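You operate a simulated robot arm through the tools that you are given. There is no shell and no other tool.

Carry out the task below with a simulated robot arm. There is one attempt and no reset: what you move stays moved.

## Task
Set the controls near the top of the exit table. At the end: the grey knob is turned to 24 mm; the speed dial is turned to 7; the grey pad from the top of the exit table is on the top of the feed table; the black knob is turned to 120 g; whatever was shut is shut again. Leave all else as you found it, and nothing knocked over. Set down upright: grey pad.

It is judged by the outcome, as a careful person would: the job done as asked, and still so three seconds after it is handed in. It fails if anything else is knocked over, pushed out of place, dropped, spilled or broken.

## Robot
A 7-joint arm with a two-finger parallel gripper, fixed in place. Base frame: the origin is on the floor under the middle of its stand, x ahead of it, y to its left, z up. Units: m, degrees, N and s.
With the tool pointing down near the work surface it reaches from about 0.4 to 0.9 m from the base axis. Its first joint turns from -143.0 to 143.0 degrees. Payload 3 kg.
The tool frame sits at the grasp point between the pads (the TCP): z along the fingers, y along the line on which they close. The tips reach 0.03 m beyond it. Largest opening 0.094 m; finger width 0.028, thickness 0.01; the body of the gripper, 0.05 by 0.096 m, starts 0.055 m behind the TCP.
Orientation is that of the tool frame in the base frame, as a unit quaternion [w, x, y, z]. With the fingers straight down and closing along the base's y, the tool's x points along the base's -x, its y along +y and its z along -z.

## Interface
- The arm moves only by the tool jog_arm. Its argument "steps" is a list that holds one entry, the list of rows, each a list of 6 numbers: the shift along the tool's x, y, z in m, then the turn, a rotation vector about the tool's x, y, z in degrees. In form: [[[dx, dy, dz, rx, ry, rz], ...]]. A call has 1 to 20 rows; each row is the pose to reach, as a shift and turn from the pose commanded when the call began, along the tool's axes at that moment. "gripper" is the opening in per cent of the stroke, from 0 (shut) to 100 (fully open), set as the call begins (left out, the last holds). Each row takes 0.2 s and may step no farther than 0.05 m and 8.6 degrees from the row before; otherwise, or with a gripper value out of range, the whole call is refused. Where a pose cannot be reached the arm comes as near as it can. A force on the tool above 40 N (or 10 N above the force at the start of the call, whichever is more), or a blocked arm, ends the call early, and 0.2 s more pass. The fingers move at their own pace (about 0.072 m/s each) and stop on an object; they squeeze with about 21 N. The grip force told is the motor's: it shows also when the fingers shut on nothing. Time passes only in rows, and 0.2 s behind the last, so rows that repeat a pose let the fingers close. It gives the time, the measured TCP pose, the force on the tool (base axes), the opening and the grip force at its end, in the units of the frame above (readings bear some noise), with the torque about the TCP (base axes, N m) and any sound that the robot's microphone picked up.
- Cameras (640 x 400 px; columns grow to the right, rows downward): "scene" is fixed at [0.4008, 0.6483, 1.5751]; the picture's right is [-0.96, -0.29, 0.00], its down [-0.26, 0.87, -0.42] and it looks along [0.12, -0.41, -0.91] (base axes); focal length 334 px, centre (320, 200). "wrist" rides on the gripper at [0.076, 0.014, -0.103] in the tool frame; the picture's right is [-0.18, 0.98, 0.00], its down [-0.75, -0.14, -0.64] and it looks along [-0.63, -0.12, 0.77] (tool axes); focal length 243 px, centre (320, 200). There is no depth. A picture from a camera that has moved, and an enlarged one, comes with that camera's place and axes in the base frame and with its lens.
- grab_frame(camera): a new picture of that camera. No time passes.
- close_up(camera, box): a new picture of the part [left, top, right, bottom] of that camera's present view, enlarged. No time passes.
- hand_in(): hands the job in; it is judged then, once.

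Nothing tells you positions but the pictures and the camera data. Unless the task says otherwise, let go and move clear before handing in.

The tools are called after "Call:" as name(argument=value, ...) on one line, values as JSON. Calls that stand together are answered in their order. jog_arm: Moves the arm, as the interface text tells. Its arguments: {"type":"object","properties":{"steps":{"type":"array","items":{"type":"array","items":{"type":"array","items":{"type":"number"}}}},"gripper":{"type":"number"}},"required":["steps"]} The other tools are called the same way: grab_frame (camera) takes a picture; close_up (camera, box) takes an enlarged picture of a part of a camera's view; hand_in () hands the job in.

At the start:

```text
time: 0.0
eef_pos: [0.3787, 0.387, 1.2235]
orientation: [0.001, -0.001, 1.0, 0.0]
ft_force: [0.1, -0.2, 0.0]
wrist_torque: [-0.03, -0.06, -0.01]
width: 0.0943
grip_force: 0.0
```

scene: 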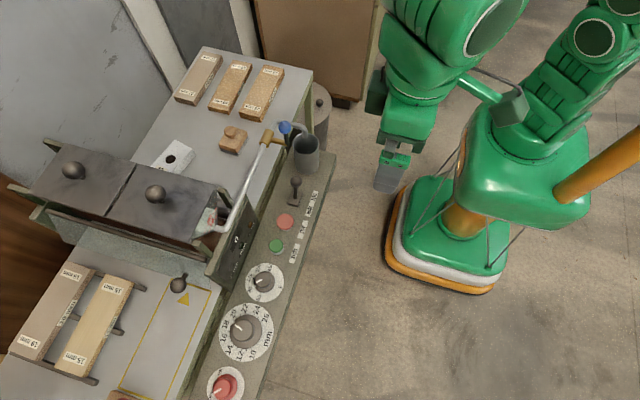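
wrist: 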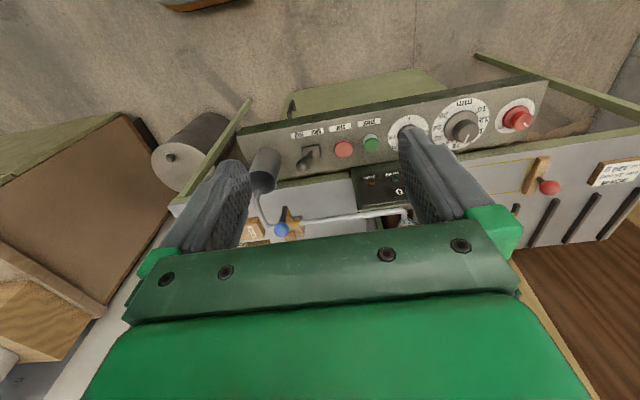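

I see a thickness planer-like machine with two tables, a control panel with several dials, and a guard over the middle. I'll look more closely before moving.

Call:
close_up(camera="scene", box=[160, 230, 320, 400])

Call:
close_up(camera="scene", box=[180, 100, 340, 260])

Call:
close_up(camera="scene", box=[0, 120, 240, 270])

Call:
close_up(camera="scene", box=[0, 250, 240, 400])

Call:
close_up(camera="wrist", box=[240, 80, 560, 280])

Call:
close_up(camera="scene", box=[140, 30, 320, 180])

```text
2.35 times, centred on (240, 315) of scene
camera zoom: at [0.4008, 0.6483, 1.5751], right [-0.96, -0.29, 0.0], down [-0.26, 0.87, -0.42], along [0.12, -0.41, -0.91], focal length 786 px, centre (508, -71)
```

zoom: 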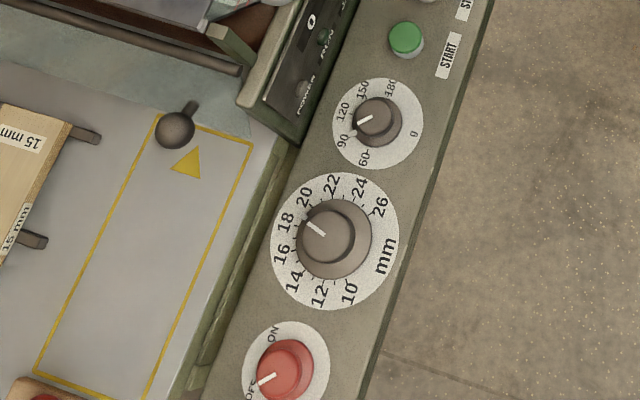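

```text
2.50 times, centred on (260, 180) of scene
camera zoom: at [0.4008, 0.6483, 1.5751], right [-0.96, -0.29, 0.0], down [-0.26, 0.87, -0.42], along [0.12, -0.41, -0.91], focal length 836 px, centre (470, 250)
```

zoom: 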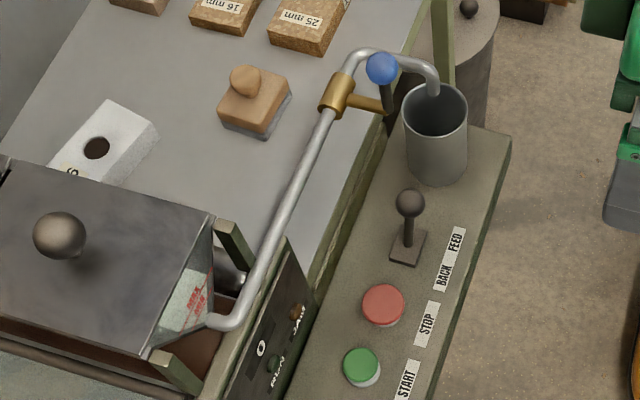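

```text
2.67 times, centred on (120, 195) of scene
camera zoom: at [0.4008, 0.6483, 1.5751], right [-0.96, -0.29, 0.0], down [-0.26, 0.87, -0.42], along [0.12, -0.41, -0.91], focal length 891 px, centre (853, 213)
```

zoom: 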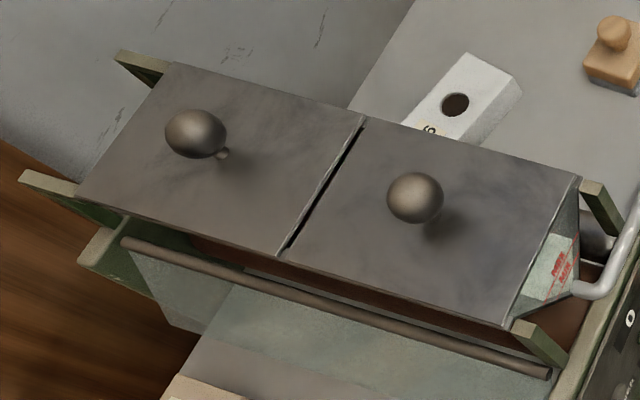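

```text
2.67 times, centred on (120, 325) of scene
camera zoom: at [0.4008, 0.6483, 1.5751], right [-0.96, -0.29, 0.0], down [-0.26, 0.87, -0.42], along [0.12, -0.41, -0.91], focal length 891 px, centre (853, -133)
```

zoom: 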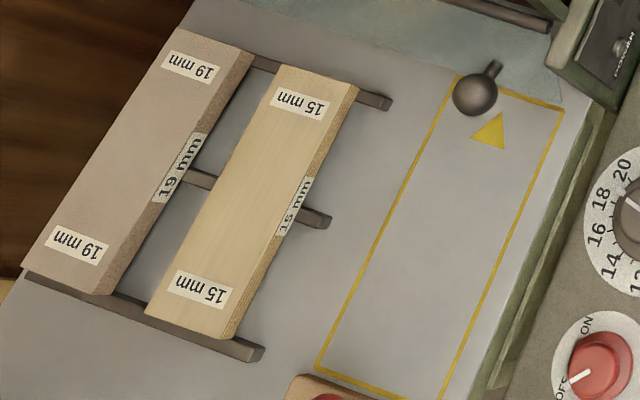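

```text
2.00 times, centred on (400, 180) of wrist
camera zoom: at [0.3026, 0.4018, 1.3246], right [0.18, 0.98, 0.0], down [0.75, -0.14, 0.64], along [0.63, -0.12, -0.77], focal length 485 px, centre (160, 240)
```

zoom: 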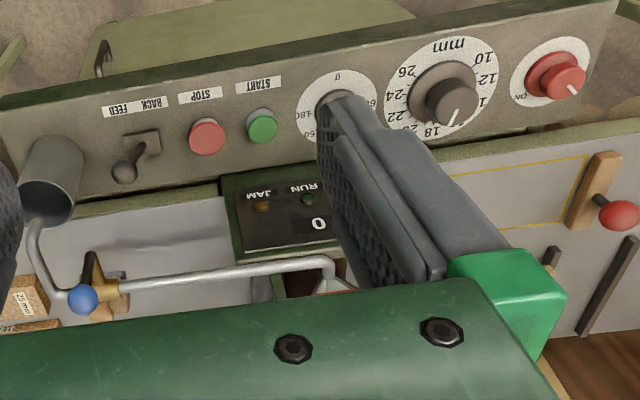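

```text
2.67 times, centred on (230, 105) of scene
camera zoom: at [0.4008, 0.6483, 1.5751], right [-0.96, -0.29, 0.0], down [-0.26, 0.87, -0.42], along [0.12, -0.41, -0.91], focal length 891 px, centre (560, 453)
```

zoom: 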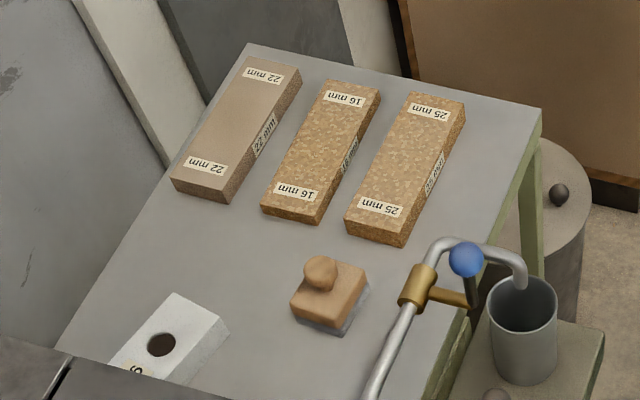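

The planer's panel lies along y at about x≈0.55, z≈0.86, with the g knob at y≈0.545 and the mm knob at y≈0.645. I haven't found the speed dial yet, so I'll zoom in on the display box, the white block and the hood.

Call:
close_up(camera="scene", box=[200, 200, 270, 290])

Call:
close_up(camera="scene", box=[140, 110, 220, 180])

Call:
close_up(camera="scene", box=[60, 340, 260, 400])

Call:
close_up(camera="wrist", box=[460, 100, 640, 240])

Call:
close_up(camera="wrist", box=[230, 150, 410, 250])

```text
4.44 times, centred on (235, 245) of scene
camera zoom: at [0.4008, 0.6483, 1.5751], right [-0.96, -0.29, 0.0], down [-0.26, 0.87, -0.42], along [0.12, -0.41, -0.91], focal length 1485 px, centre (698, 0)
```

zoom: 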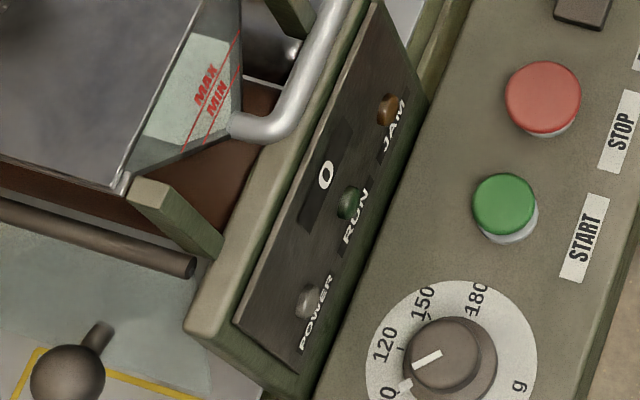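

```text
5.71 times, centred on (180, 145) of scene
camera zoom: at [0.4008, 0.6483, 1.5751], right [-0.96, -0.29, 0.0], down [-0.26, 0.87, -0.42], along [0.12, -0.41, -0.91], focal length 1910 px, centre (1120, 514)
```

zoom: 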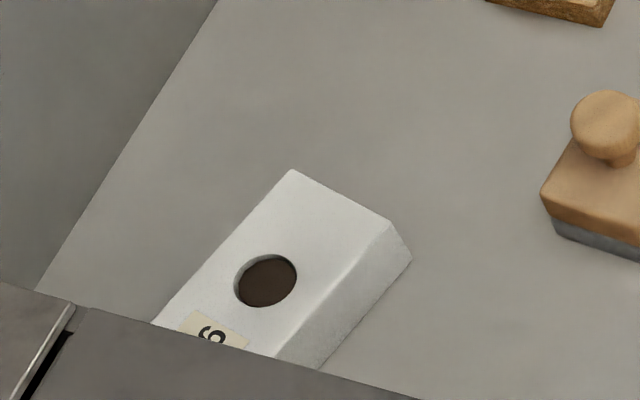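

```text
3.20 times, centred on (160, 370) of scene
camera zoom: at [0.4008, 0.6483, 1.5751], right [-0.96, -0.29, 0.0], down [-0.26, 0.87, -0.42], along [0.12, -0.41, -0.91], focal length 1070 px, centre (832, -344)
```

zoom: 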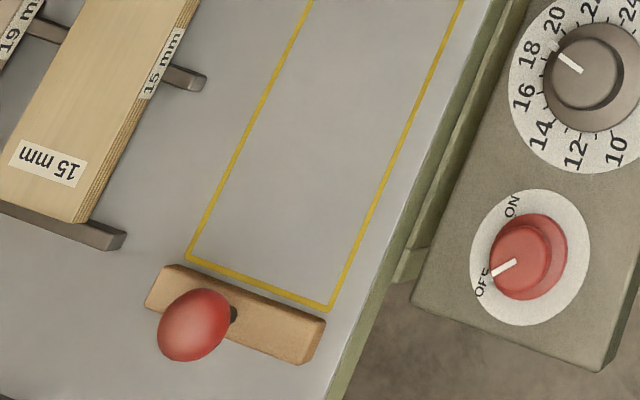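

```text
2.86 times, centred on (550, 170) of wrist
camera zoom: at [0.3026, 0.4018, 1.3246], right [0.18, 0.98, 0.0], down [0.75, -0.14, 0.64], along [0.63, -0.12, -0.77], focal length 693 px, centre (-337, 286)
```

zoom: 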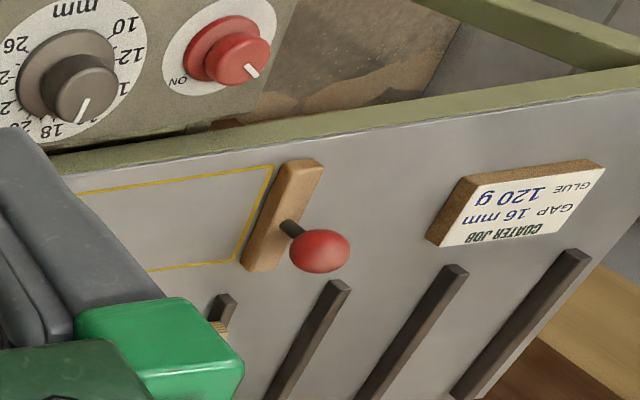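

```text
3.56 times, centred on (320, 200) of wrist
camera zoom: at [0.3026, 0.4018, 1.3246], right [0.18, 0.98, 0.0], down [0.75, -0.14, 0.64], along [0.63, -0.12, -0.77], focal length 863 px, centre (320, 200)
```

zoom: 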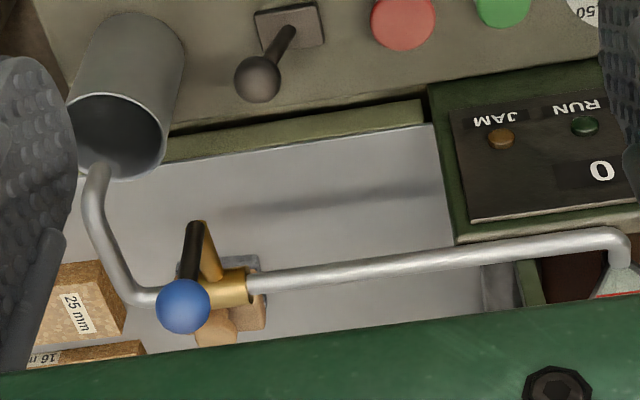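

The machine looks like a glue coater. Its feed table has the yellow lane and a job card, and its exit table holds the 22, 16 and 25 mm boards, the wooden-topped grey pad and a white block marked "6". I'll move the wrist camera high over the exit table to inspect the white block and the hood.

Call:
jog_arm(steps=[[[-0.04, -0.005, -0.02, 0, 0, 0], [-0.08, -0.01, -0.03, 0, 0, 0], [-0.12, -0.015, -0.03, 0, 0, 0], [-0.16, -0.02, -0.03, 0, 0, 0], [-0.2, -0.025, -0.03, 0, 0, 0], [-0.24, -0.03, -0.03, 0, 0, 0], [-0.28, -0.035, -0.03, 0, 0, 0], [-0.31, -0.045, -0.03, 0, 0, 0], [-0.34, -0.05, -0.03, 0, 0, 0]]])

Call:
grab_frame(camera="wrist")

Call:
grab_frame(camera="scene")

```text
time: 2.0
eef_pos: [0.6672, 0.3149, 1.2193]
orientation: [0.0, 0.0, 1.0, 0.0]
ft_force: [0.0, -0.4, -0.5]
wrist_torque: [0.04, 0.0, 0.03]
width: 0.0941
grip_force: 0.0
out of reach, approached as far as the arm can: row 7, 8, 9
```

```text
taken
camera wrist: at [0.5913, 0.3286, 1.3198], right [0.18, 0.98, 0.0], down [0.75, -0.14, 0.64], along [0.63, -0.12, -0.77], focal length 243 px, centre (320, 200)
```

wrist: 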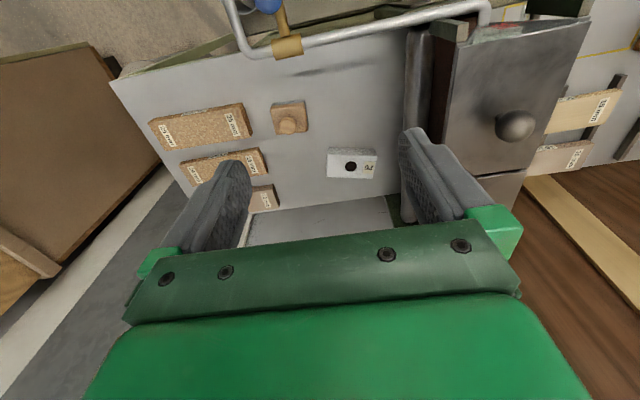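

```text
taken
```

scene: 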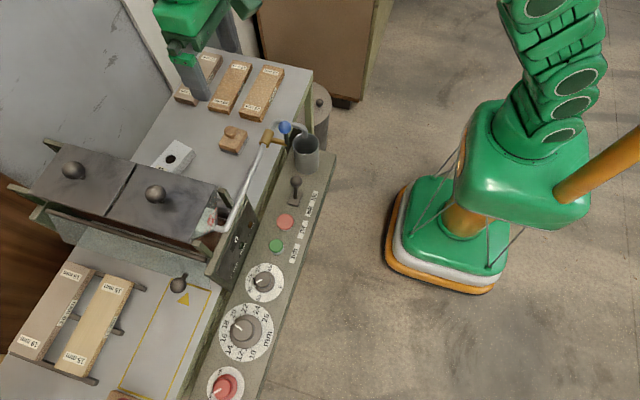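

Call:
close_up(camera="wrist", box=[300, 130, 420, 200])

Call:
close_up(camera="wrist", box=[400, 0, 640, 140])

Call:
close_up(camera="wrist", box=[200, 0, 400, 140])

```text
5.33 times, centred on (360, 165) of wrist
camera zoom: at [0.5913, 0.3286, 1.3198], right [0.18, 0.98, 0.0], down [0.75, -0.14, 0.64], along [0.63, -0.12, -0.77], focal length 1294 px, centre (107, 387)
```

zoom: 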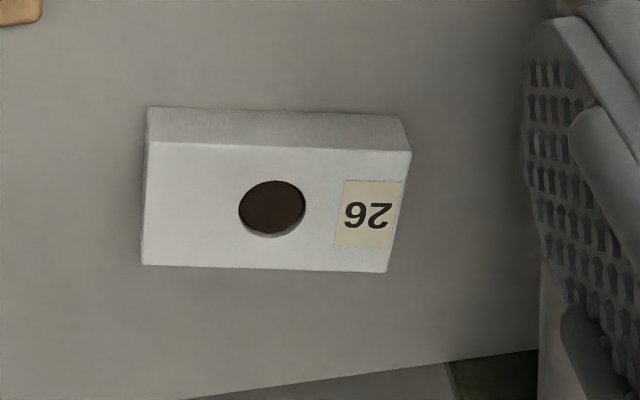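

```text
2.67 times, centred on (520, 70) of wrist
camera zoom: at [0.5913, 0.3286, 1.3198], right [0.18, 0.98, 0.0], down [0.75, -0.14, 0.64], along [0.63, -0.12, -0.77], focal length 647 px, centre (-213, 547)
```

zoom: 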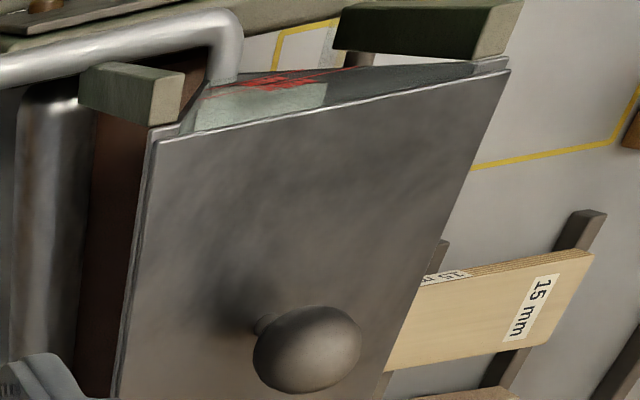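

```text
2.86 times, centred on (300, 70) of wrist
camera zoom: at [0.5913, 0.3286, 1.3198], right [0.18, 0.98, 0.0], down [0.75, -0.14, 0.64], along [0.63, -0.12, -0.77], focal length 693 px, centre (377, 571)
```

zoom: 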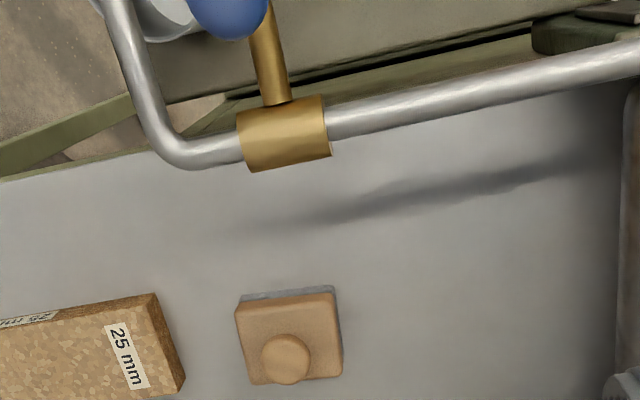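

The white block is just a loose "26" gauge, so the speed dial must be elsewhere. At the start view I saw a green box with a hook-like handle beneath the front of the panel, so I'll go back and look there.

Call:
jog_arm(steps=[[[0.045, 0.005, 0.0, 0, 0, 0], [0.09, 0.01, 0.0, 0, 0, 0], [0.135, 0.015, 0.0, 0, 0, 0], [0.18, 0.02, 0.0, 0, 0, 0], [0.225, 0.025, 0.0, 0, 0, 0], [0.27, 0.03, 0.0, 0, 0, 0], [0.315, 0.03, 0.0, 0, 0, 0], [0.35, 0.03, 0.0, 0, 0, 0]]])

Call:
grab_frame(camera="wrist")

Call:
close_up(camera="wrist", box=[230, 40, 550, 180])

```text
time: 3.8
eef_pos: [0.3268, 0.3441, 1.202]
orientation: [-0.026, 0.008, 1.0, -0.006]
ft_force: [0.4, 0.8, -0.1]
wrist_torque: [-0.01, 0.01, -0.02]
width: 0.0941
grip_force: 0.0
```

```text
taken
camera wrist: at [0.256, 0.3609, 1.3072], right [0.2, 0.98, -0.02], down [0.79, -0.15, 0.6], along [0.59, -0.14, -0.8], focal length 243 px, centre (320, 200)
```

wrist: 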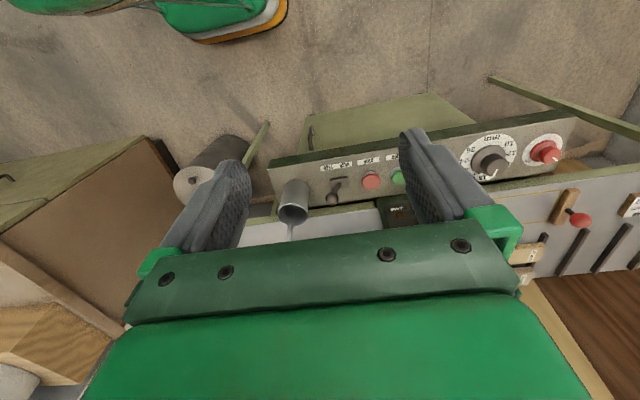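

```text
2.00 times, centred on (390, 110) of wrist
camera zoom: at [0.256, 0.3609, 1.3072], right [0.2, 0.98, -0.02], down [0.79, -0.15, 0.6], along [0.59, -0.14, -0.8], focal length 485 px, centre (180, 380)
```

zoom: 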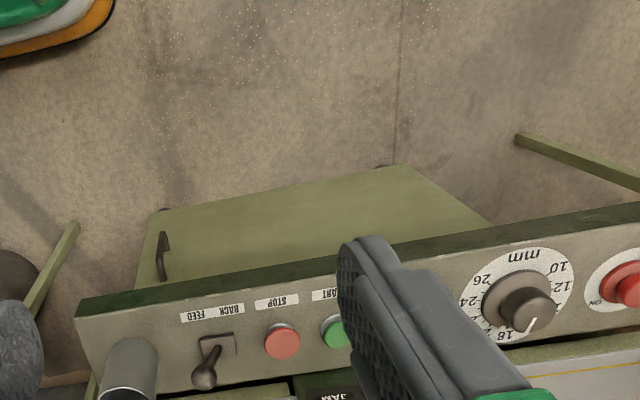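

Under the front of the panel is a cabinet with a front door and a handle on its low-y side at about y≈0.22. I'll lower and tilt the camera on the robot's side to look at the cabinet front.

Call:
jog_arm(steps=[[[0.0, 0.0, 0.045, 0, -5, 0], [0.0, 0.0, 0.09, 0, -10, 0], [0.0, 0.0, 0.135, 0, -15, 0], [0.01, 0.0, 0.18, 0, -20, 0], [0.02, 0.0, 0.225, 0, -25, 0], [0.02, 0.0, 0.27, 0, -30, 0], [0.02, 0.0, 0.315, 0, -30, 0], [0.02, 0.0, 0.36, 0, -30, 0], [0.02, 0.0, 0.405, 0, -30, 0], [0.02, 0.0, 0.405, 0, -30, 0]]])

Call:
grab_frame(camera="wrist")

Call:
grab_frame(camera="scene")

```text
time: 4.9
eef_pos: [0.2479, 0.3697, 1.0005]
orientation: [0.043, 0.028, 0.997, 0.057]
ft_force: [0.1, 1.3, 0.0]
wrist_torque: [0.0, 0.02, 0.02]
width: 0.0939
grip_force: 0.1
stopped in row 5: the arm was blocked; the commanded pose is now the measured one
```

```text
taken
camera wrist: at [0.1634, 0.3774, 1.0952], right [0.23, 0.96, 0.13], down [0.69, -0.26, 0.68], along [0.69, -0.07, -0.72], focal length 243 px, centre (320, 200)
```

wrist: 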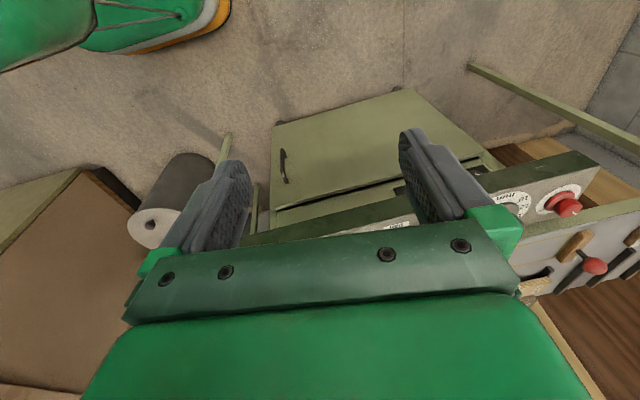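

```text
taken
```

scene: 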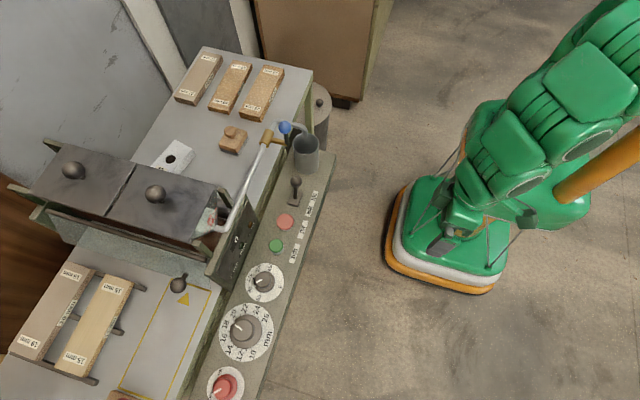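

Call:
close_up(camera="wrist", box=[230, 70, 530, 250])

```text
2.13 times, centred on (380, 160) of wrist
camera zoom: at [0.1634, 0.3774, 1.0952], right [0.23, 0.96, 0.13], down [0.69, -0.26, 0.68], along [0.69, -0.07, -0.72], focal length 518 px, centre (192, 285)
```

zoom: 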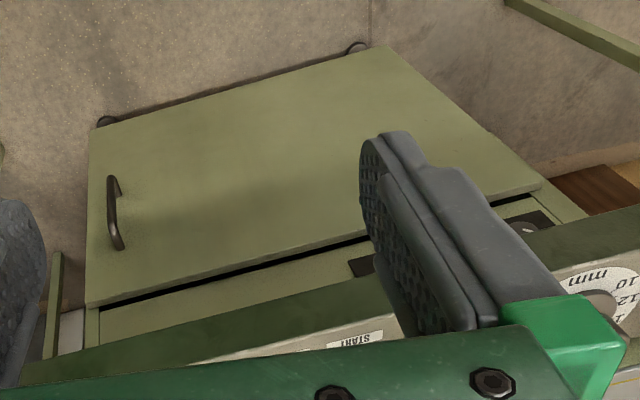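

I can now see a strip above the cabinet door, under the panel overhang, with a black plate and what looks like a dial on it at about (0.65, 0.75, 0.64). I'll move sideways for a better view.

Call:
jog_arm(steps=[[[-0.03, 0.03, 0.0, 2, -1, -1], [-0.05, 0.07, 0.01, 4, -3, -2], [-0.07, 0.11, 0.03, 6.5, -6, -3.2], [-0.09, 0.15, 0.05, 6.5, -9, -3.2], [-0.093, 0.19, 0.07, 6.5, -12, -3.2], [-0.093, 0.228, 0.085, 6.5, -15, -3.2], [-0.093, 0.228, 0.085, 6.5, -15, -3.2]]])

Call:
grab_frame(camera="wrist")

Call:
close_up(camera="wrist", box=[200, 60, 480, 240])

```text
time: 6.5
eef_pos: [0.3579, 0.6012, 0.9516]
orientation: [0.173, 0.009, 0.985, -0.005]
ft_force: [-0.1, -0.7, -0.7]
wrist_torque: [0.0, 0.04, 0.0]
width: 0.0939
grip_force: 0.0
```

```text
taken
camera wrist: at [0.2519, 0.6174, 1.0198], right [0.19, 0.98, 0.06], down [0.49, -0.15, 0.86], along [0.85, -0.14, -0.51], focal length 243 px, centre (320, 200)
```

wrist: 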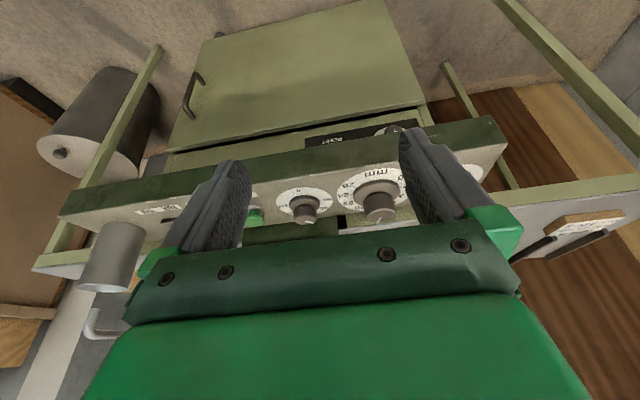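

```text
2.22 times, centred on (340, 150) of wrist
camera zoom: at [0.2519, 0.6174, 1.0198], right [0.19, 0.98, 0.06], down [0.49, -0.15, 0.86], along [0.85, -0.14, -0.51], focal length 539 px, centre (276, 311)
```

zoom: 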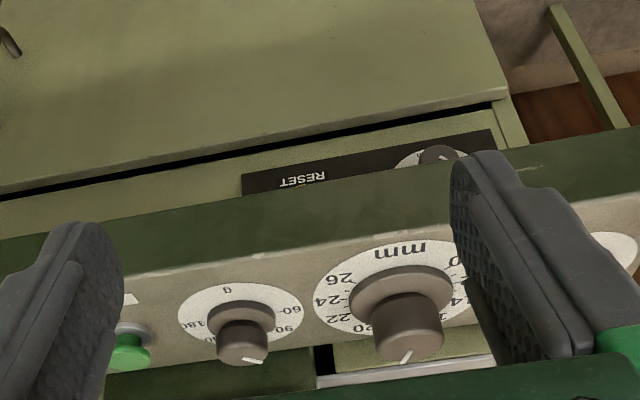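

The black plate says "RESET" and has a white dial with a dark knob, which is probably the speed dial, facing the robot under the panel. I'll go lower for a clear look.

Call:
jog_arm(steps=[[[0.017, 0.0, 0.047, 0, -3, 0], [0.034, 0.0, 0.094, 0, -6, 0], [0.051, 0.0, 0.141, 0, -9, 0], [0.068, 0.0, 0.188, 0, -12, 0], [0.085, 0.0, 0.22, 0, -15, 0], [0.085, 0.0, 0.22, 0, -15, 0]]])

Call:
grab_frame(camera="wrist")

Call:
close_up(camera="wrist", box=[260, 60, 500, 220])

Call:
grab_frame(camera="scene")

```text
time: 7.9
eef_pos: [0.3552, 0.6015, 0.7137]
orientation: [0.3, 0.009, 0.954, -0.005]
ft_force: [0.0, 0.3, 0.7]
wrist_torque: [0.0, 0.02, -0.02]
width: 0.0941
grip_force: 0.0
```

```text
taken
camera wrist: at [0.2344, 0.6173, 0.7538], right [0.17, 0.98, 0.1], down [0.25, -0.14, 0.96], along [0.95, -0.14, -0.27], focal length 243 px, centre (320, 200)
```

wrist: 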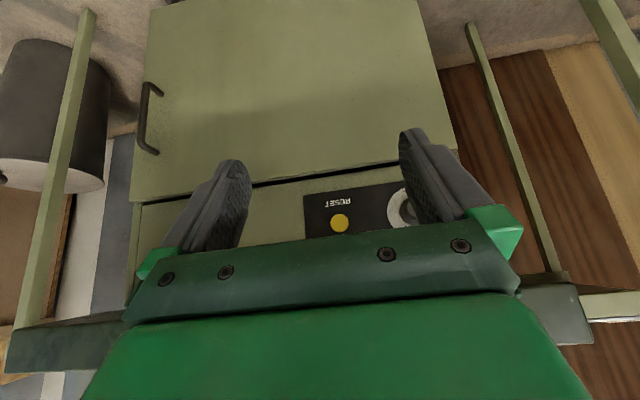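

```text
2.50 times, centred on (380, 140) of wrist
camera zoom: at [0.2344, 0.6173, 0.7538], right [0.17, 0.98, 0.1], down [0.25, -0.14, 0.96], along [0.95, -0.14, -0.27], focal length 606 px, centre (170, 350)
```

zoom: 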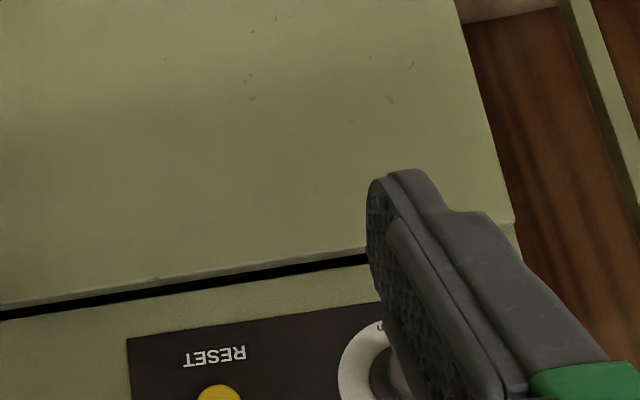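

```text
taken
```

scene: 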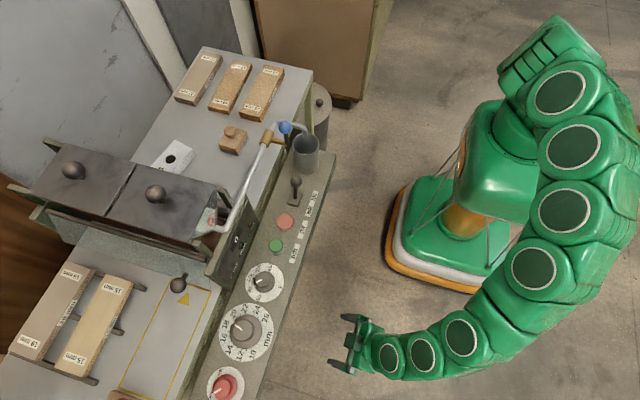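

The dial sits beside the yellow RESET button, at about (0.60, 0.695, 0.68), facing the robot. The right finger hides it, so I'll shift +y and slightly down to read it.

Call:
jog_arm(steps=[[[0.015, 0.04, 0.02, 0, -2, 0], [0.03, 0.08, 0.04, 0, -4, 0], [0.04, 0.11, 0.055, 0, -5, 0], [0.04, 0.11, 0.055, 0, -5, 0]]])

Call:
grab_frame(camera="wrist")

Call:
close_up(camera="wrist", box=[230, 120, 410, 240])

```text
time: 8.9
eef_pos: [0.3555, 0.7105, 0.6461]
orientation: [0.341, 0.008, 0.94, -0.005]
ft_force: [-0.3, 0.1, -1.1]
wrist_torque: [-0.01, 0.03, -0.02]
width: 0.094
grip_force: 0.1
```

```text
taken
camera wrist: at [0.232, 0.7268, 0.6745], right [0.16, 0.98, 0.11], down [0.16, -0.14, 0.98], along [0.97, -0.14, -0.18], focal length 243 px, centre (320, 200)
```

wrist: 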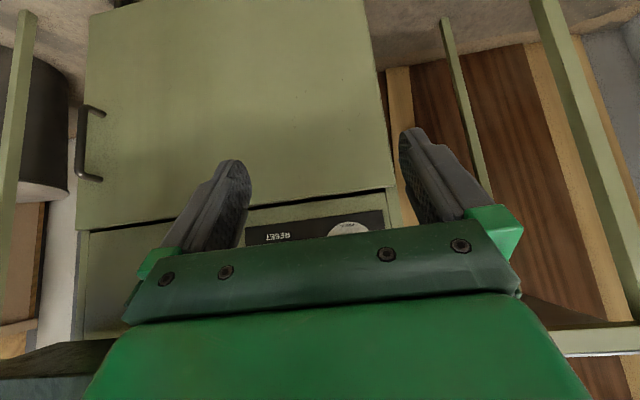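

```text
3.33 times, centred on (320, 180) of wrist
camera zoom: at [0.232, 0.7268, 0.6745], right [0.16, 0.98, 0.11], down [0.16, -0.14, 0.98], along [0.97, -0.14, -0.18], focal length 809 px, centre (320, 267)
```

zoom: 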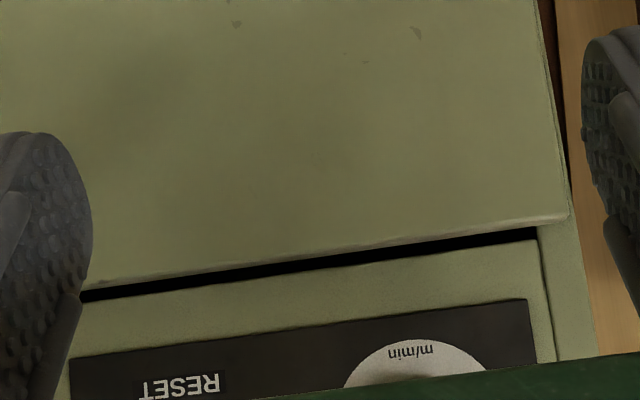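

Call:
jog_arm(steps=[[[-0.027, 0.0, -0.033, 0, 0, 0], [-0.0545, 0.0, -0.0652, 0, -2, 0], [-0.0545, 0.0, -0.0652, 0, -3, 0]]])

Call:
grab_frame(camera="wrist")

Call:
close_up(camera="wrist", box=[230, 120, 410, 240])

```text
time: 9.7
eef_pos: [0.3544, 0.7102, 0.7316]
orientation: [0.365, 0.008, 0.931, -0.006]
ft_force: [0.2, -0.3, 0.3]
wrist_torque: [-0.04, -0.02, 0.02]
width: 0.0939
grip_force: 0.1
```

```text
taken
camera wrist: at [0.2286, 0.7271, 0.7536], right [0.15, 0.98, 0.12], down [0.11, -0.14, 0.98], along [0.98, -0.14, -0.13], focal length 243 px, centre (320, 200)
```

wrist: 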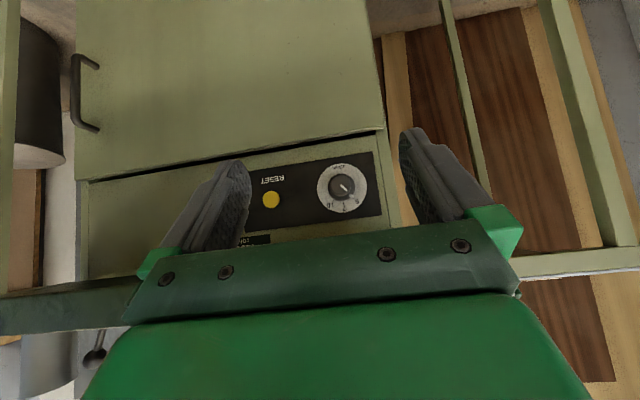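

```text
3.33 times, centred on (320, 180) of wrist
camera zoom: at [0.2286, 0.7271, 0.7536], right [0.15, 0.98, 0.12], down [0.11, -0.14, 0.98], along [0.98, -0.14, -0.13], focal length 809 px, centre (320, 267)
```

zoom: 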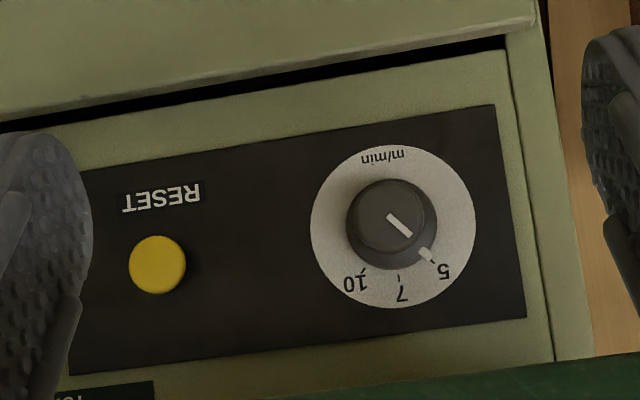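

The speed dial (m/min, marks 5/7/10) is at about (0.61, 0.71, 0.689), facing the robot and currently at 5; 7 is about 45° clockwise. I'll bring the gripper horizontal in front of it and look again.

Call:
jog_arm(steps=[[[-0.005, 0, 0.01, -0.2, -7, 0], [-0.01, 0, 0.025, -0.4, -14, 0], [-0.016, -0.001, 0.04, -0.6, -21, 0], [-0.022, -0.001, 0.055, -0.8, -28, -0.1], [-0.03, -0.002, 0.07, -1.0, -35, -0.1], [-0.036, -0.003, 0.085, -1.1, -42, -0.1], [-0.0418, -0.003, 0.0955, -1.2, -47.2, -0.15], [-0.0418, -0.003, 0.0955, -1.2, -47.2, -0.15]]])

Call:
grab_frame(camera="wrist")

Call:
grab_frame(camera="scene")

```text
time: 11.5
eef_pos: [0.4496, 0.7051, 0.6916]
orientation: [0.708, 0.0, 0.706, 0.001]
ft_force: [1.3, 0.4, 0.6]
wrist_torque: [0.04, -0.03, 0.02]
width: 0.094
grip_force: 0.1
```

```text
taken
camera wrist: at [0.3478, 0.7189, 0.613], right [0.0, 0.98, 0.19], down [-0.64, -0.14, 0.75], along [0.77, -0.12, 0.63], focal length 243 px, centre (320, 200)
```

wrist: 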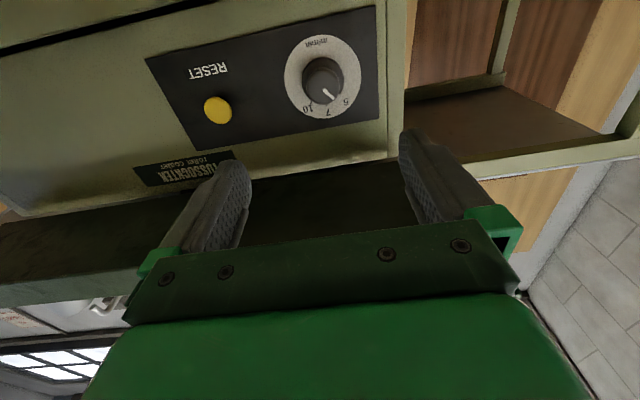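

```text
taken
```

scene: 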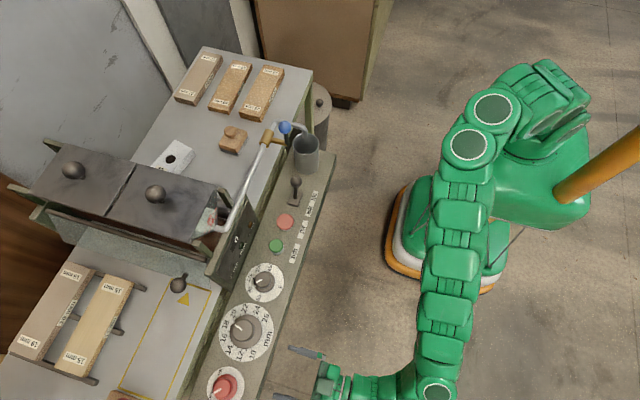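

Call:
close_up(camera="wrist", box=[270, 20, 390, 140])

```text
3.33 times, centred on (330, 80) of wrist
camera zoom: at [0.3478, 0.7189, 0.613], right [0.0, 0.98, 0.19], down [-0.64, -0.14, 0.75], along [0.77, -0.12, 0.63], focal length 809 px, centre (287, 600)
```

zoom: 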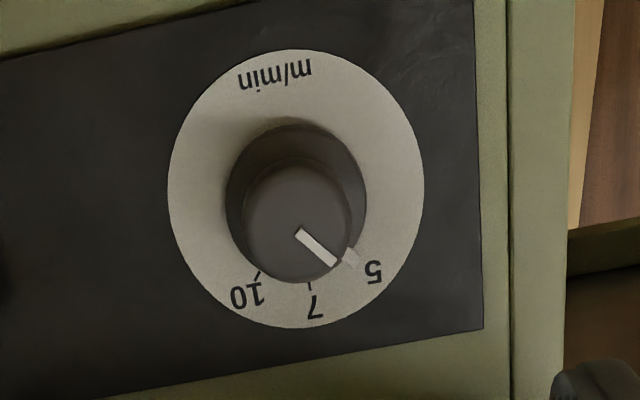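

I now see the dial well; its face comes out at about x≈0.648, with the centre at y≈0.709, z≈0.683. I'll align with it and approach partway, then check.

Call:
jog_arm(steps=[[[0.003, 0.001, 0.03, 0, 0, 0], [0.006, 0.003, 0.06, 0, 0, 0], [0.009, 0.004, 0.09, 0, 0, 0], [0.009, 0.004, 0.11, 0, 0, 0], [0.009, 0.004, 0.11, 0, 0, 0]]])

Call:
grab_frame(camera="wrist")

Call:
close_up(camera="wrist", box=[220, 60, 430, 220])

```text
time: 12.7
eef_pos: [0.5592, 0.7088, 0.682]
orientation: [0.707, -0.001, 0.707, 0.0]
ft_force: [-0.4, -0.8, -0.1]
wrist_torque: [-0.02, 0.04, 0.0]
width: 0.0938
grip_force: 0.0
```

```text
taken
camera wrist: at [0.4572, 0.7227, 0.6046], right [0.0, 0.98, 0.18], down [-0.64, -0.14, 0.75], along [0.77, -0.12, 0.63], focal length 243 px, centre (320, 200)
```

wrist: 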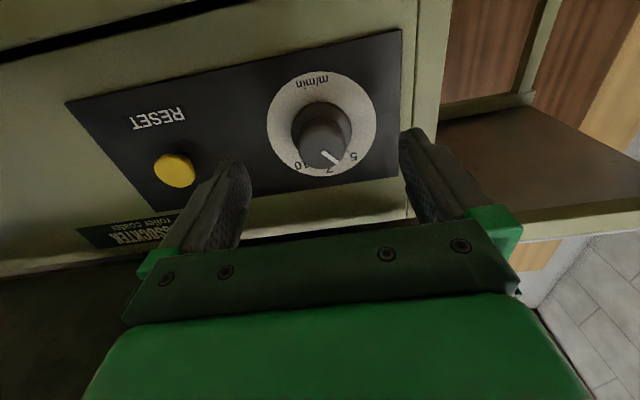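

```text
2.50 times, centred on (325, 140) of wrist
camera zoom: at [0.4572, 0.7227, 0.6046], right [0.0, 0.98, 0.18], down [-0.64, -0.14, 0.75], along [0.77, -0.12, 0.63], focal length 606 px, centre (308, 350)
```

zoom: 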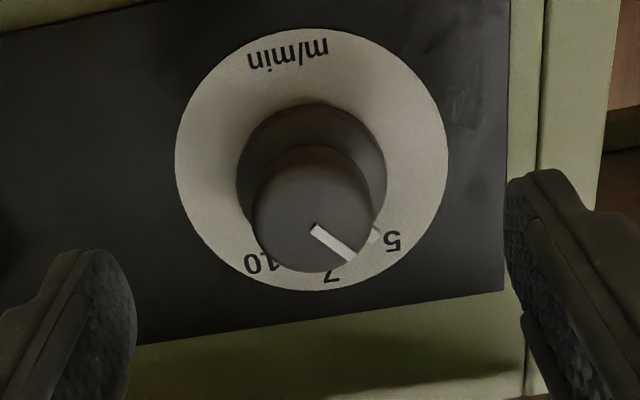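

The dial centre is confirmed at (y 0.7095, z 0.682), with the cap front at x≈0.612 and the face at ≈0.646. I'll advance so the tips reach the cap just short of the skirt, then close.

Call:
jog_arm(steps=[[[0.0, 0.001, 0.02, 0, 0, 0], [0.0, 0.001, 0.035, 0, 0, 0], [0.0, 0.001, 0.043, 0, 0, 0], [0.0, 0.001, 0.043, 0, 0, 0]]])

Call:
close_up(camera="wrist", box=[220, 60, 430, 220])

```text
time: 13.7
eef_pos: [0.6025, 0.7114, 0.6807]
orientation: [0.708, 0.001, 0.706, 0.0]
ft_force: [0.1, 0.1, 0.7]
wrist_torque: [-0.01, -0.01, 0.02]
width: 0.0934
grip_force: 0.1
```

```text
2.50 times, centred on (325, 140) of wrist
camera zoom: at [0.4998, 0.7242, 0.6033], right [0.0, 0.98, 0.18], down [-0.64, -0.14, 0.75], along [0.77, -0.12, 0.63], focal length 606 px, centre (308, 350)
```

zoom: 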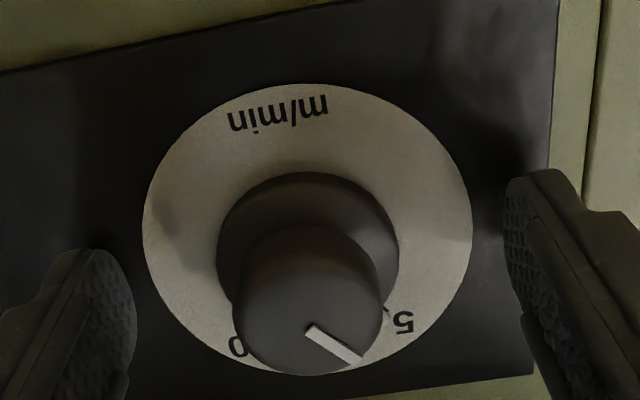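

Call:
jog_arm(steps=[[[0, 0, 0, 0, 0, 0], [0, 0, 0, 0, 0, 0], [0, 0, 0, 0, 0, 0], [0, 0, 0, 0, 0, 0]]], gripper=15)

Call:
close_up(camera="wrist", box=[220, 60, 430, 220])

```text
time: 14.7
eef_pos: [0.6018, 0.71, 0.6801]
orientation: [0.708, 0.0, 0.707, 0.0]
ft_force: [-7.5, -16.2, 0.8]
wrist_torque: [0.06, -0.24, -0.58]
width: 0.0452
grip_force: 44.7
```

```text
2.50 times, centred on (325, 140) of wrist
camera zoom: at [0.5, 0.7236, 0.6031], right [0.0, 0.98, 0.18], down [-0.64, -0.14, 0.75], along [0.77, -0.12, 0.63], focal length 606 px, centre (308, 350)
```

zoom: 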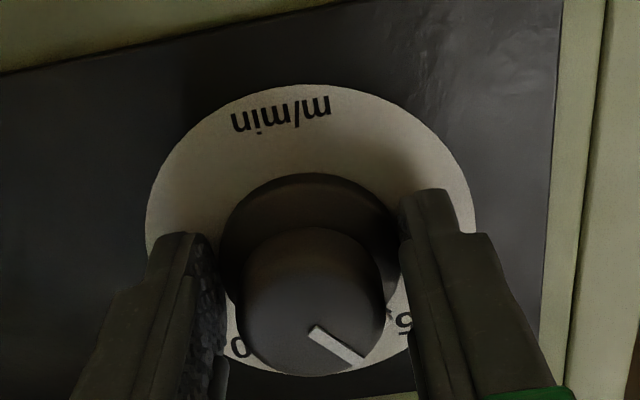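

The tips caught the skirt (width 0.045). I'll open, back off about 6 mm so that they grip the narrower cap, and close again.

Call:
jog_arm(steps=[[[0, 0, 0, 0, 0, 0], [0, -0.0005, -0.003, 0, 0, 0], [0, -0.0005, -0.006, 0, 0, 0], [0, -0.0005, -0.007, 0, 0, 0]]], gripper=70)

Call:
jog_arm(steps=[[[0, 0, 0, 0, 0, 0], [0, 0, 0, 0, 0, 0], [0, 0, 0, 0, 0, 0], [0, 0, 0, 0, 0, 0]]], gripper=10)

Call:
close_up(camera="wrist", box=[220, 60, 430, 220])

```text
time: 15.7
eef_pos: [0.5957, 0.7099, 0.6796]
orientation: [0.708, 0.0, 0.706, 0.001]
ft_force: [-0.2, -0.2, 0.7]
wrist_torque: [0.02, 0.01, -0.01]
width: 0.0658
grip_force: 0.0
```

```text
time: 16.7
eef_pos: [0.5968, 0.7097, 0.6809]
orientation: [0.708, 0.001, 0.706, 0.0]
ft_force: [4.9, 5.0, -1.9]
wrist_torque: [0.0, 0.09, 0.14]
width: 0.0335
grip_force: 44.9
```

```text
2.50 times, centred on (325, 140) of wrist
camera zoom: at [0.4932, 0.7234, 0.6029], right [0.0, 0.98, 0.18], down [-0.64, -0.14, 0.75], along [0.77, -0.12, 0.63], focal length 606 px, centre (308, 350)
```

zoom: 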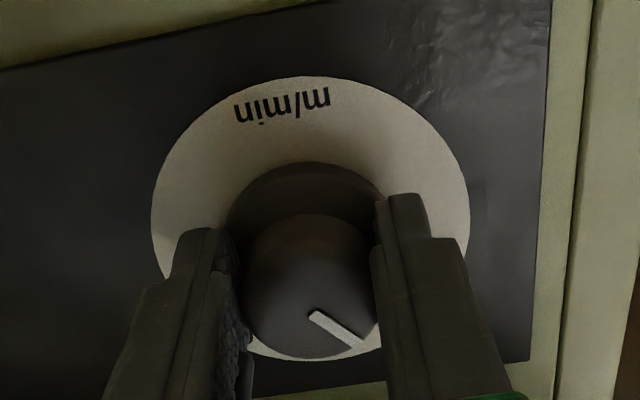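

The grip on the cap is good (0.0335). Now I'll turn about 41° clockwise (viewed from the front) towards 7.

Call:
jog_arm(steps=[[[0, 0, 0, 0, 0, 6], [0, 0, 0, 0, 0, 12], [0, 0, 0, 0, 0, 18], [0, 0, 0, 0, 0, 24], [0, 0, 0, 0, 0, 30], [0, 0, 0, 0, 0, 36], [0, 0, 0, 0, 0, 41], [0, 0, 0, 0, 0, 41]]])

Call:
grab_frame(camera="wrist")

Call:
close_up(camera="wrist", box=[220, 60, 430, 220])

```text
time: 17.7
eef_pos: [0.5975, 0.7104, 0.6797]
orientation: [0.695, 0.129, 0.694, 0.133]
ft_force: [10.0, 7.1, -2.2]
wrist_torque: [-0.03, -0.08, 0.41]
width: 0.0335
grip_force: 44.8
stopped in row 4: the force on the tool passed its limit at 42 N (the readings are from after the stop); the commanded pose is now the measured one
```

```text
taken
camera wrist: at [0.493, 0.7513, 0.6136], right [0.0, 0.85, 0.53], down [-0.64, -0.41, 0.65], along [0.77, -0.34, 0.55], focal length 243 px, centre (320, 200)
```

wrist: 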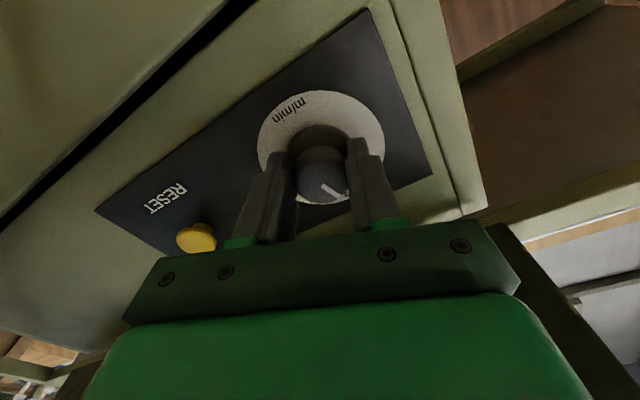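

```text
2.50 times, centred on (325, 140) of wrist
camera zoom: at [0.493, 0.7513, 0.6136], right [0.0, 0.85, 0.53], down [-0.64, -0.41, 0.65], along [0.77, -0.34, 0.55], focal length 606 px, centre (308, 350)
```

zoom: 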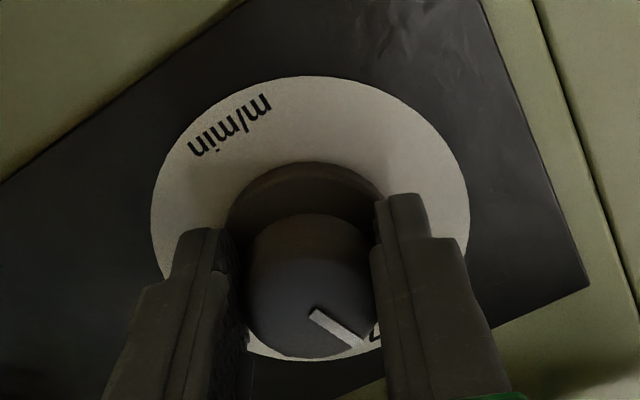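

The knob turned about 21° before a force limit stopped the call. I'll continue more slowly.

Call:
jog_arm(steps=[[[0, 0, 0, 0, 0, 2], [0, 0, 0, 0, 0, 4], [0, 0, 0, 0, 0, 6], [0, 0, 0, 0, 0, 8], [0, 0, 0, 0, 0, 10], [0, 0, 0, 0, 0, 12], [0, 0, 0, 0, 0, 14], [0, 0, 0, 0, 0, 16], [0, 0, 0, 0, 0, 18], [0, 0, 0, 0, 0, 20], [0, 0, 0, 0, 0, 20]]])

Call:
close_up(camera="wrist", box=[220, 60, 430, 220])

```text
time: 19.9
eef_pos: [0.5964, 0.7127, 0.683]
orientation: [0.663, 0.246, 0.662, 0.249]
ft_force: [7.1, 5.5, -0.6]
wrist_torque: [-0.03, -0.15, 0.21]
width: 0.0333
grip_force: 44.8
stopped in row 10: the force on the tool passed its limit at 40 N (the readings are from after the stop); the commanded pose is now the measured one
```

```text
2.50 times, centred on (325, 140) of wrist
camera zoom: at [0.4926, 0.7717, 0.6319], right [-0.01, 0.62, 0.78], down [-0.64, -0.6, 0.47], along [0.77, -0.5, 0.4], focal length 606 px, centre (308, 350)
```

zoom: 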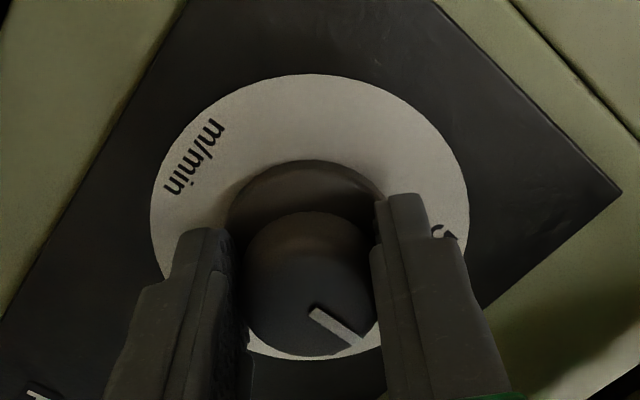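

The gripper has turned 40.7°. I'll release, back off, and check where the pointer stands.

Call:
jog_arm(steps=[[[0, 0, 0, 0, 0, 0], [0, 0, 0, 0, 0, 0], [0, 0, -0.03, 0, 0, 0], [0, 0, -0.07, 0, 0, -8], [0, 0, -0.1, 0, 0, -16], [0, 0, -0.1, 0, 0, -24], [0, 0, -0.1, 0, 0, -32], [0, 0, -0.1, 0, 0, -40.7], [0, 0, -0.1, 0, 0, -40.7]]], gripper=100)

Call:
close_up(camera="wrist", box=[270, 20, 390, 140])

```text
refused: row 8 steps farther than a row can; nothing moved
```

```text
3.33 times, centred on (330, 80) of wrist
camera zoom: at [0.4926, 0.7717, 0.6319], right [-0.01, 0.62, 0.78], down [-0.64, -0.6, 0.47], along [0.77, -0.5, 0.4], focal length 809 px, centre (287, 600)
```

zoom: 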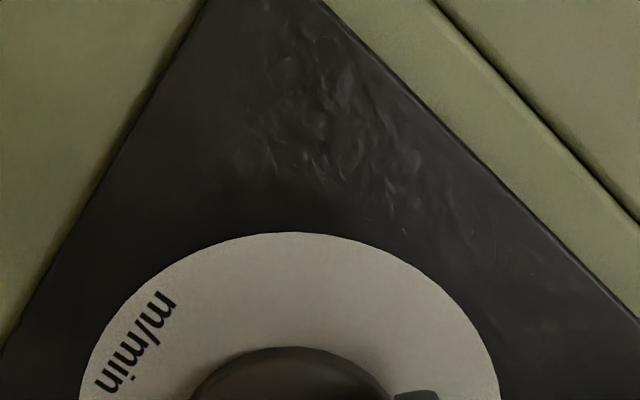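

Call:
jog_arm(steps=[[[0, 0, 0, 0, 0, 0], [0, 0, 0, 0, 0, 0], [0, 0, -0.03, 0, 0, 0], [0, 0, -0.07, 0, 0, -8], [0, 0, -0.1, 0, 0, -16], [0, 0, -0.1, 0, 0, -24], [0, 0, -0.1, 0, 0, -32], [0, 0, -0.1, 0, 0, -40], [0, 0, -0.1, 0, 0, -40.7], [0, 0, -0.1, 0, 0, -40.7]]], gripper=100)

Call:
grab_frame(camera="wrist")

Call:
close_up(camera="wrist", box=[270, 40, 390, 160])

```text
time: 22.1
eef_pos: [0.495, 0.7116, 0.6819]
orientation: [0.708, -0.001, 0.706, 0.004]
ft_force: [0.4, -0.8, 0.3]
wrist_torque: [0.0, 0.02, 0.02]
width: 0.094
grip_force: 0.0
```

```text
taken
camera wrist: at [0.3928, 0.7252, 0.6036], right [-0.01, 0.98, 0.19], down [-0.64, -0.15, 0.75], along [0.77, -0.12, 0.63], focal length 243 px, centre (320, 200)
```

wrist: 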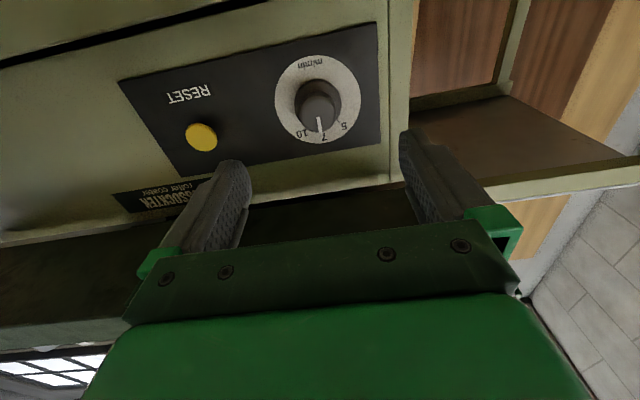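

```text
3.33 times, centred on (330, 100) of wrist
camera zoom: at [0.3928, 0.7252, 0.6036], right [-0.01, 0.98, 0.19], down [-0.64, -0.15, 0.75], along [0.77, -0.12, 0.63], focal length 809 px, centre (287, 533)
```

zoom: 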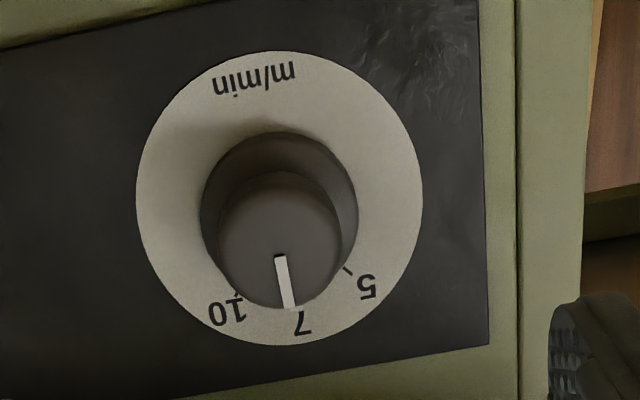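

Call:
close_up(camera="wrist", box=[295, 85, 355, 145])

```text
6.67 times, centred on (325, 115) of wrist
camera zoom: at [0.3928, 0.7252, 0.6036], right [-0.01, 0.98, 0.19], down [-0.64, -0.15, 0.75], along [0.77, -0.12, 0.63], focal length 1618 px, centre (287, 767)
```

zoom: 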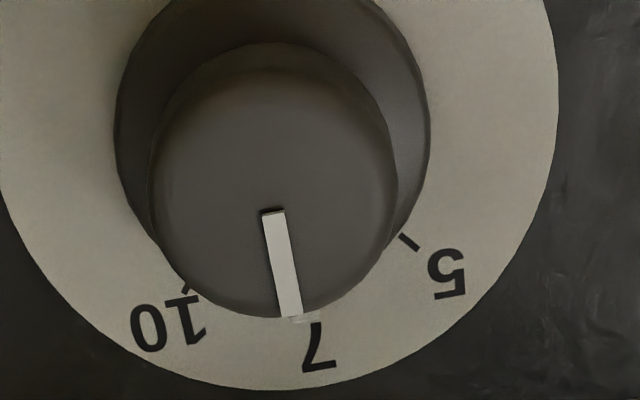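

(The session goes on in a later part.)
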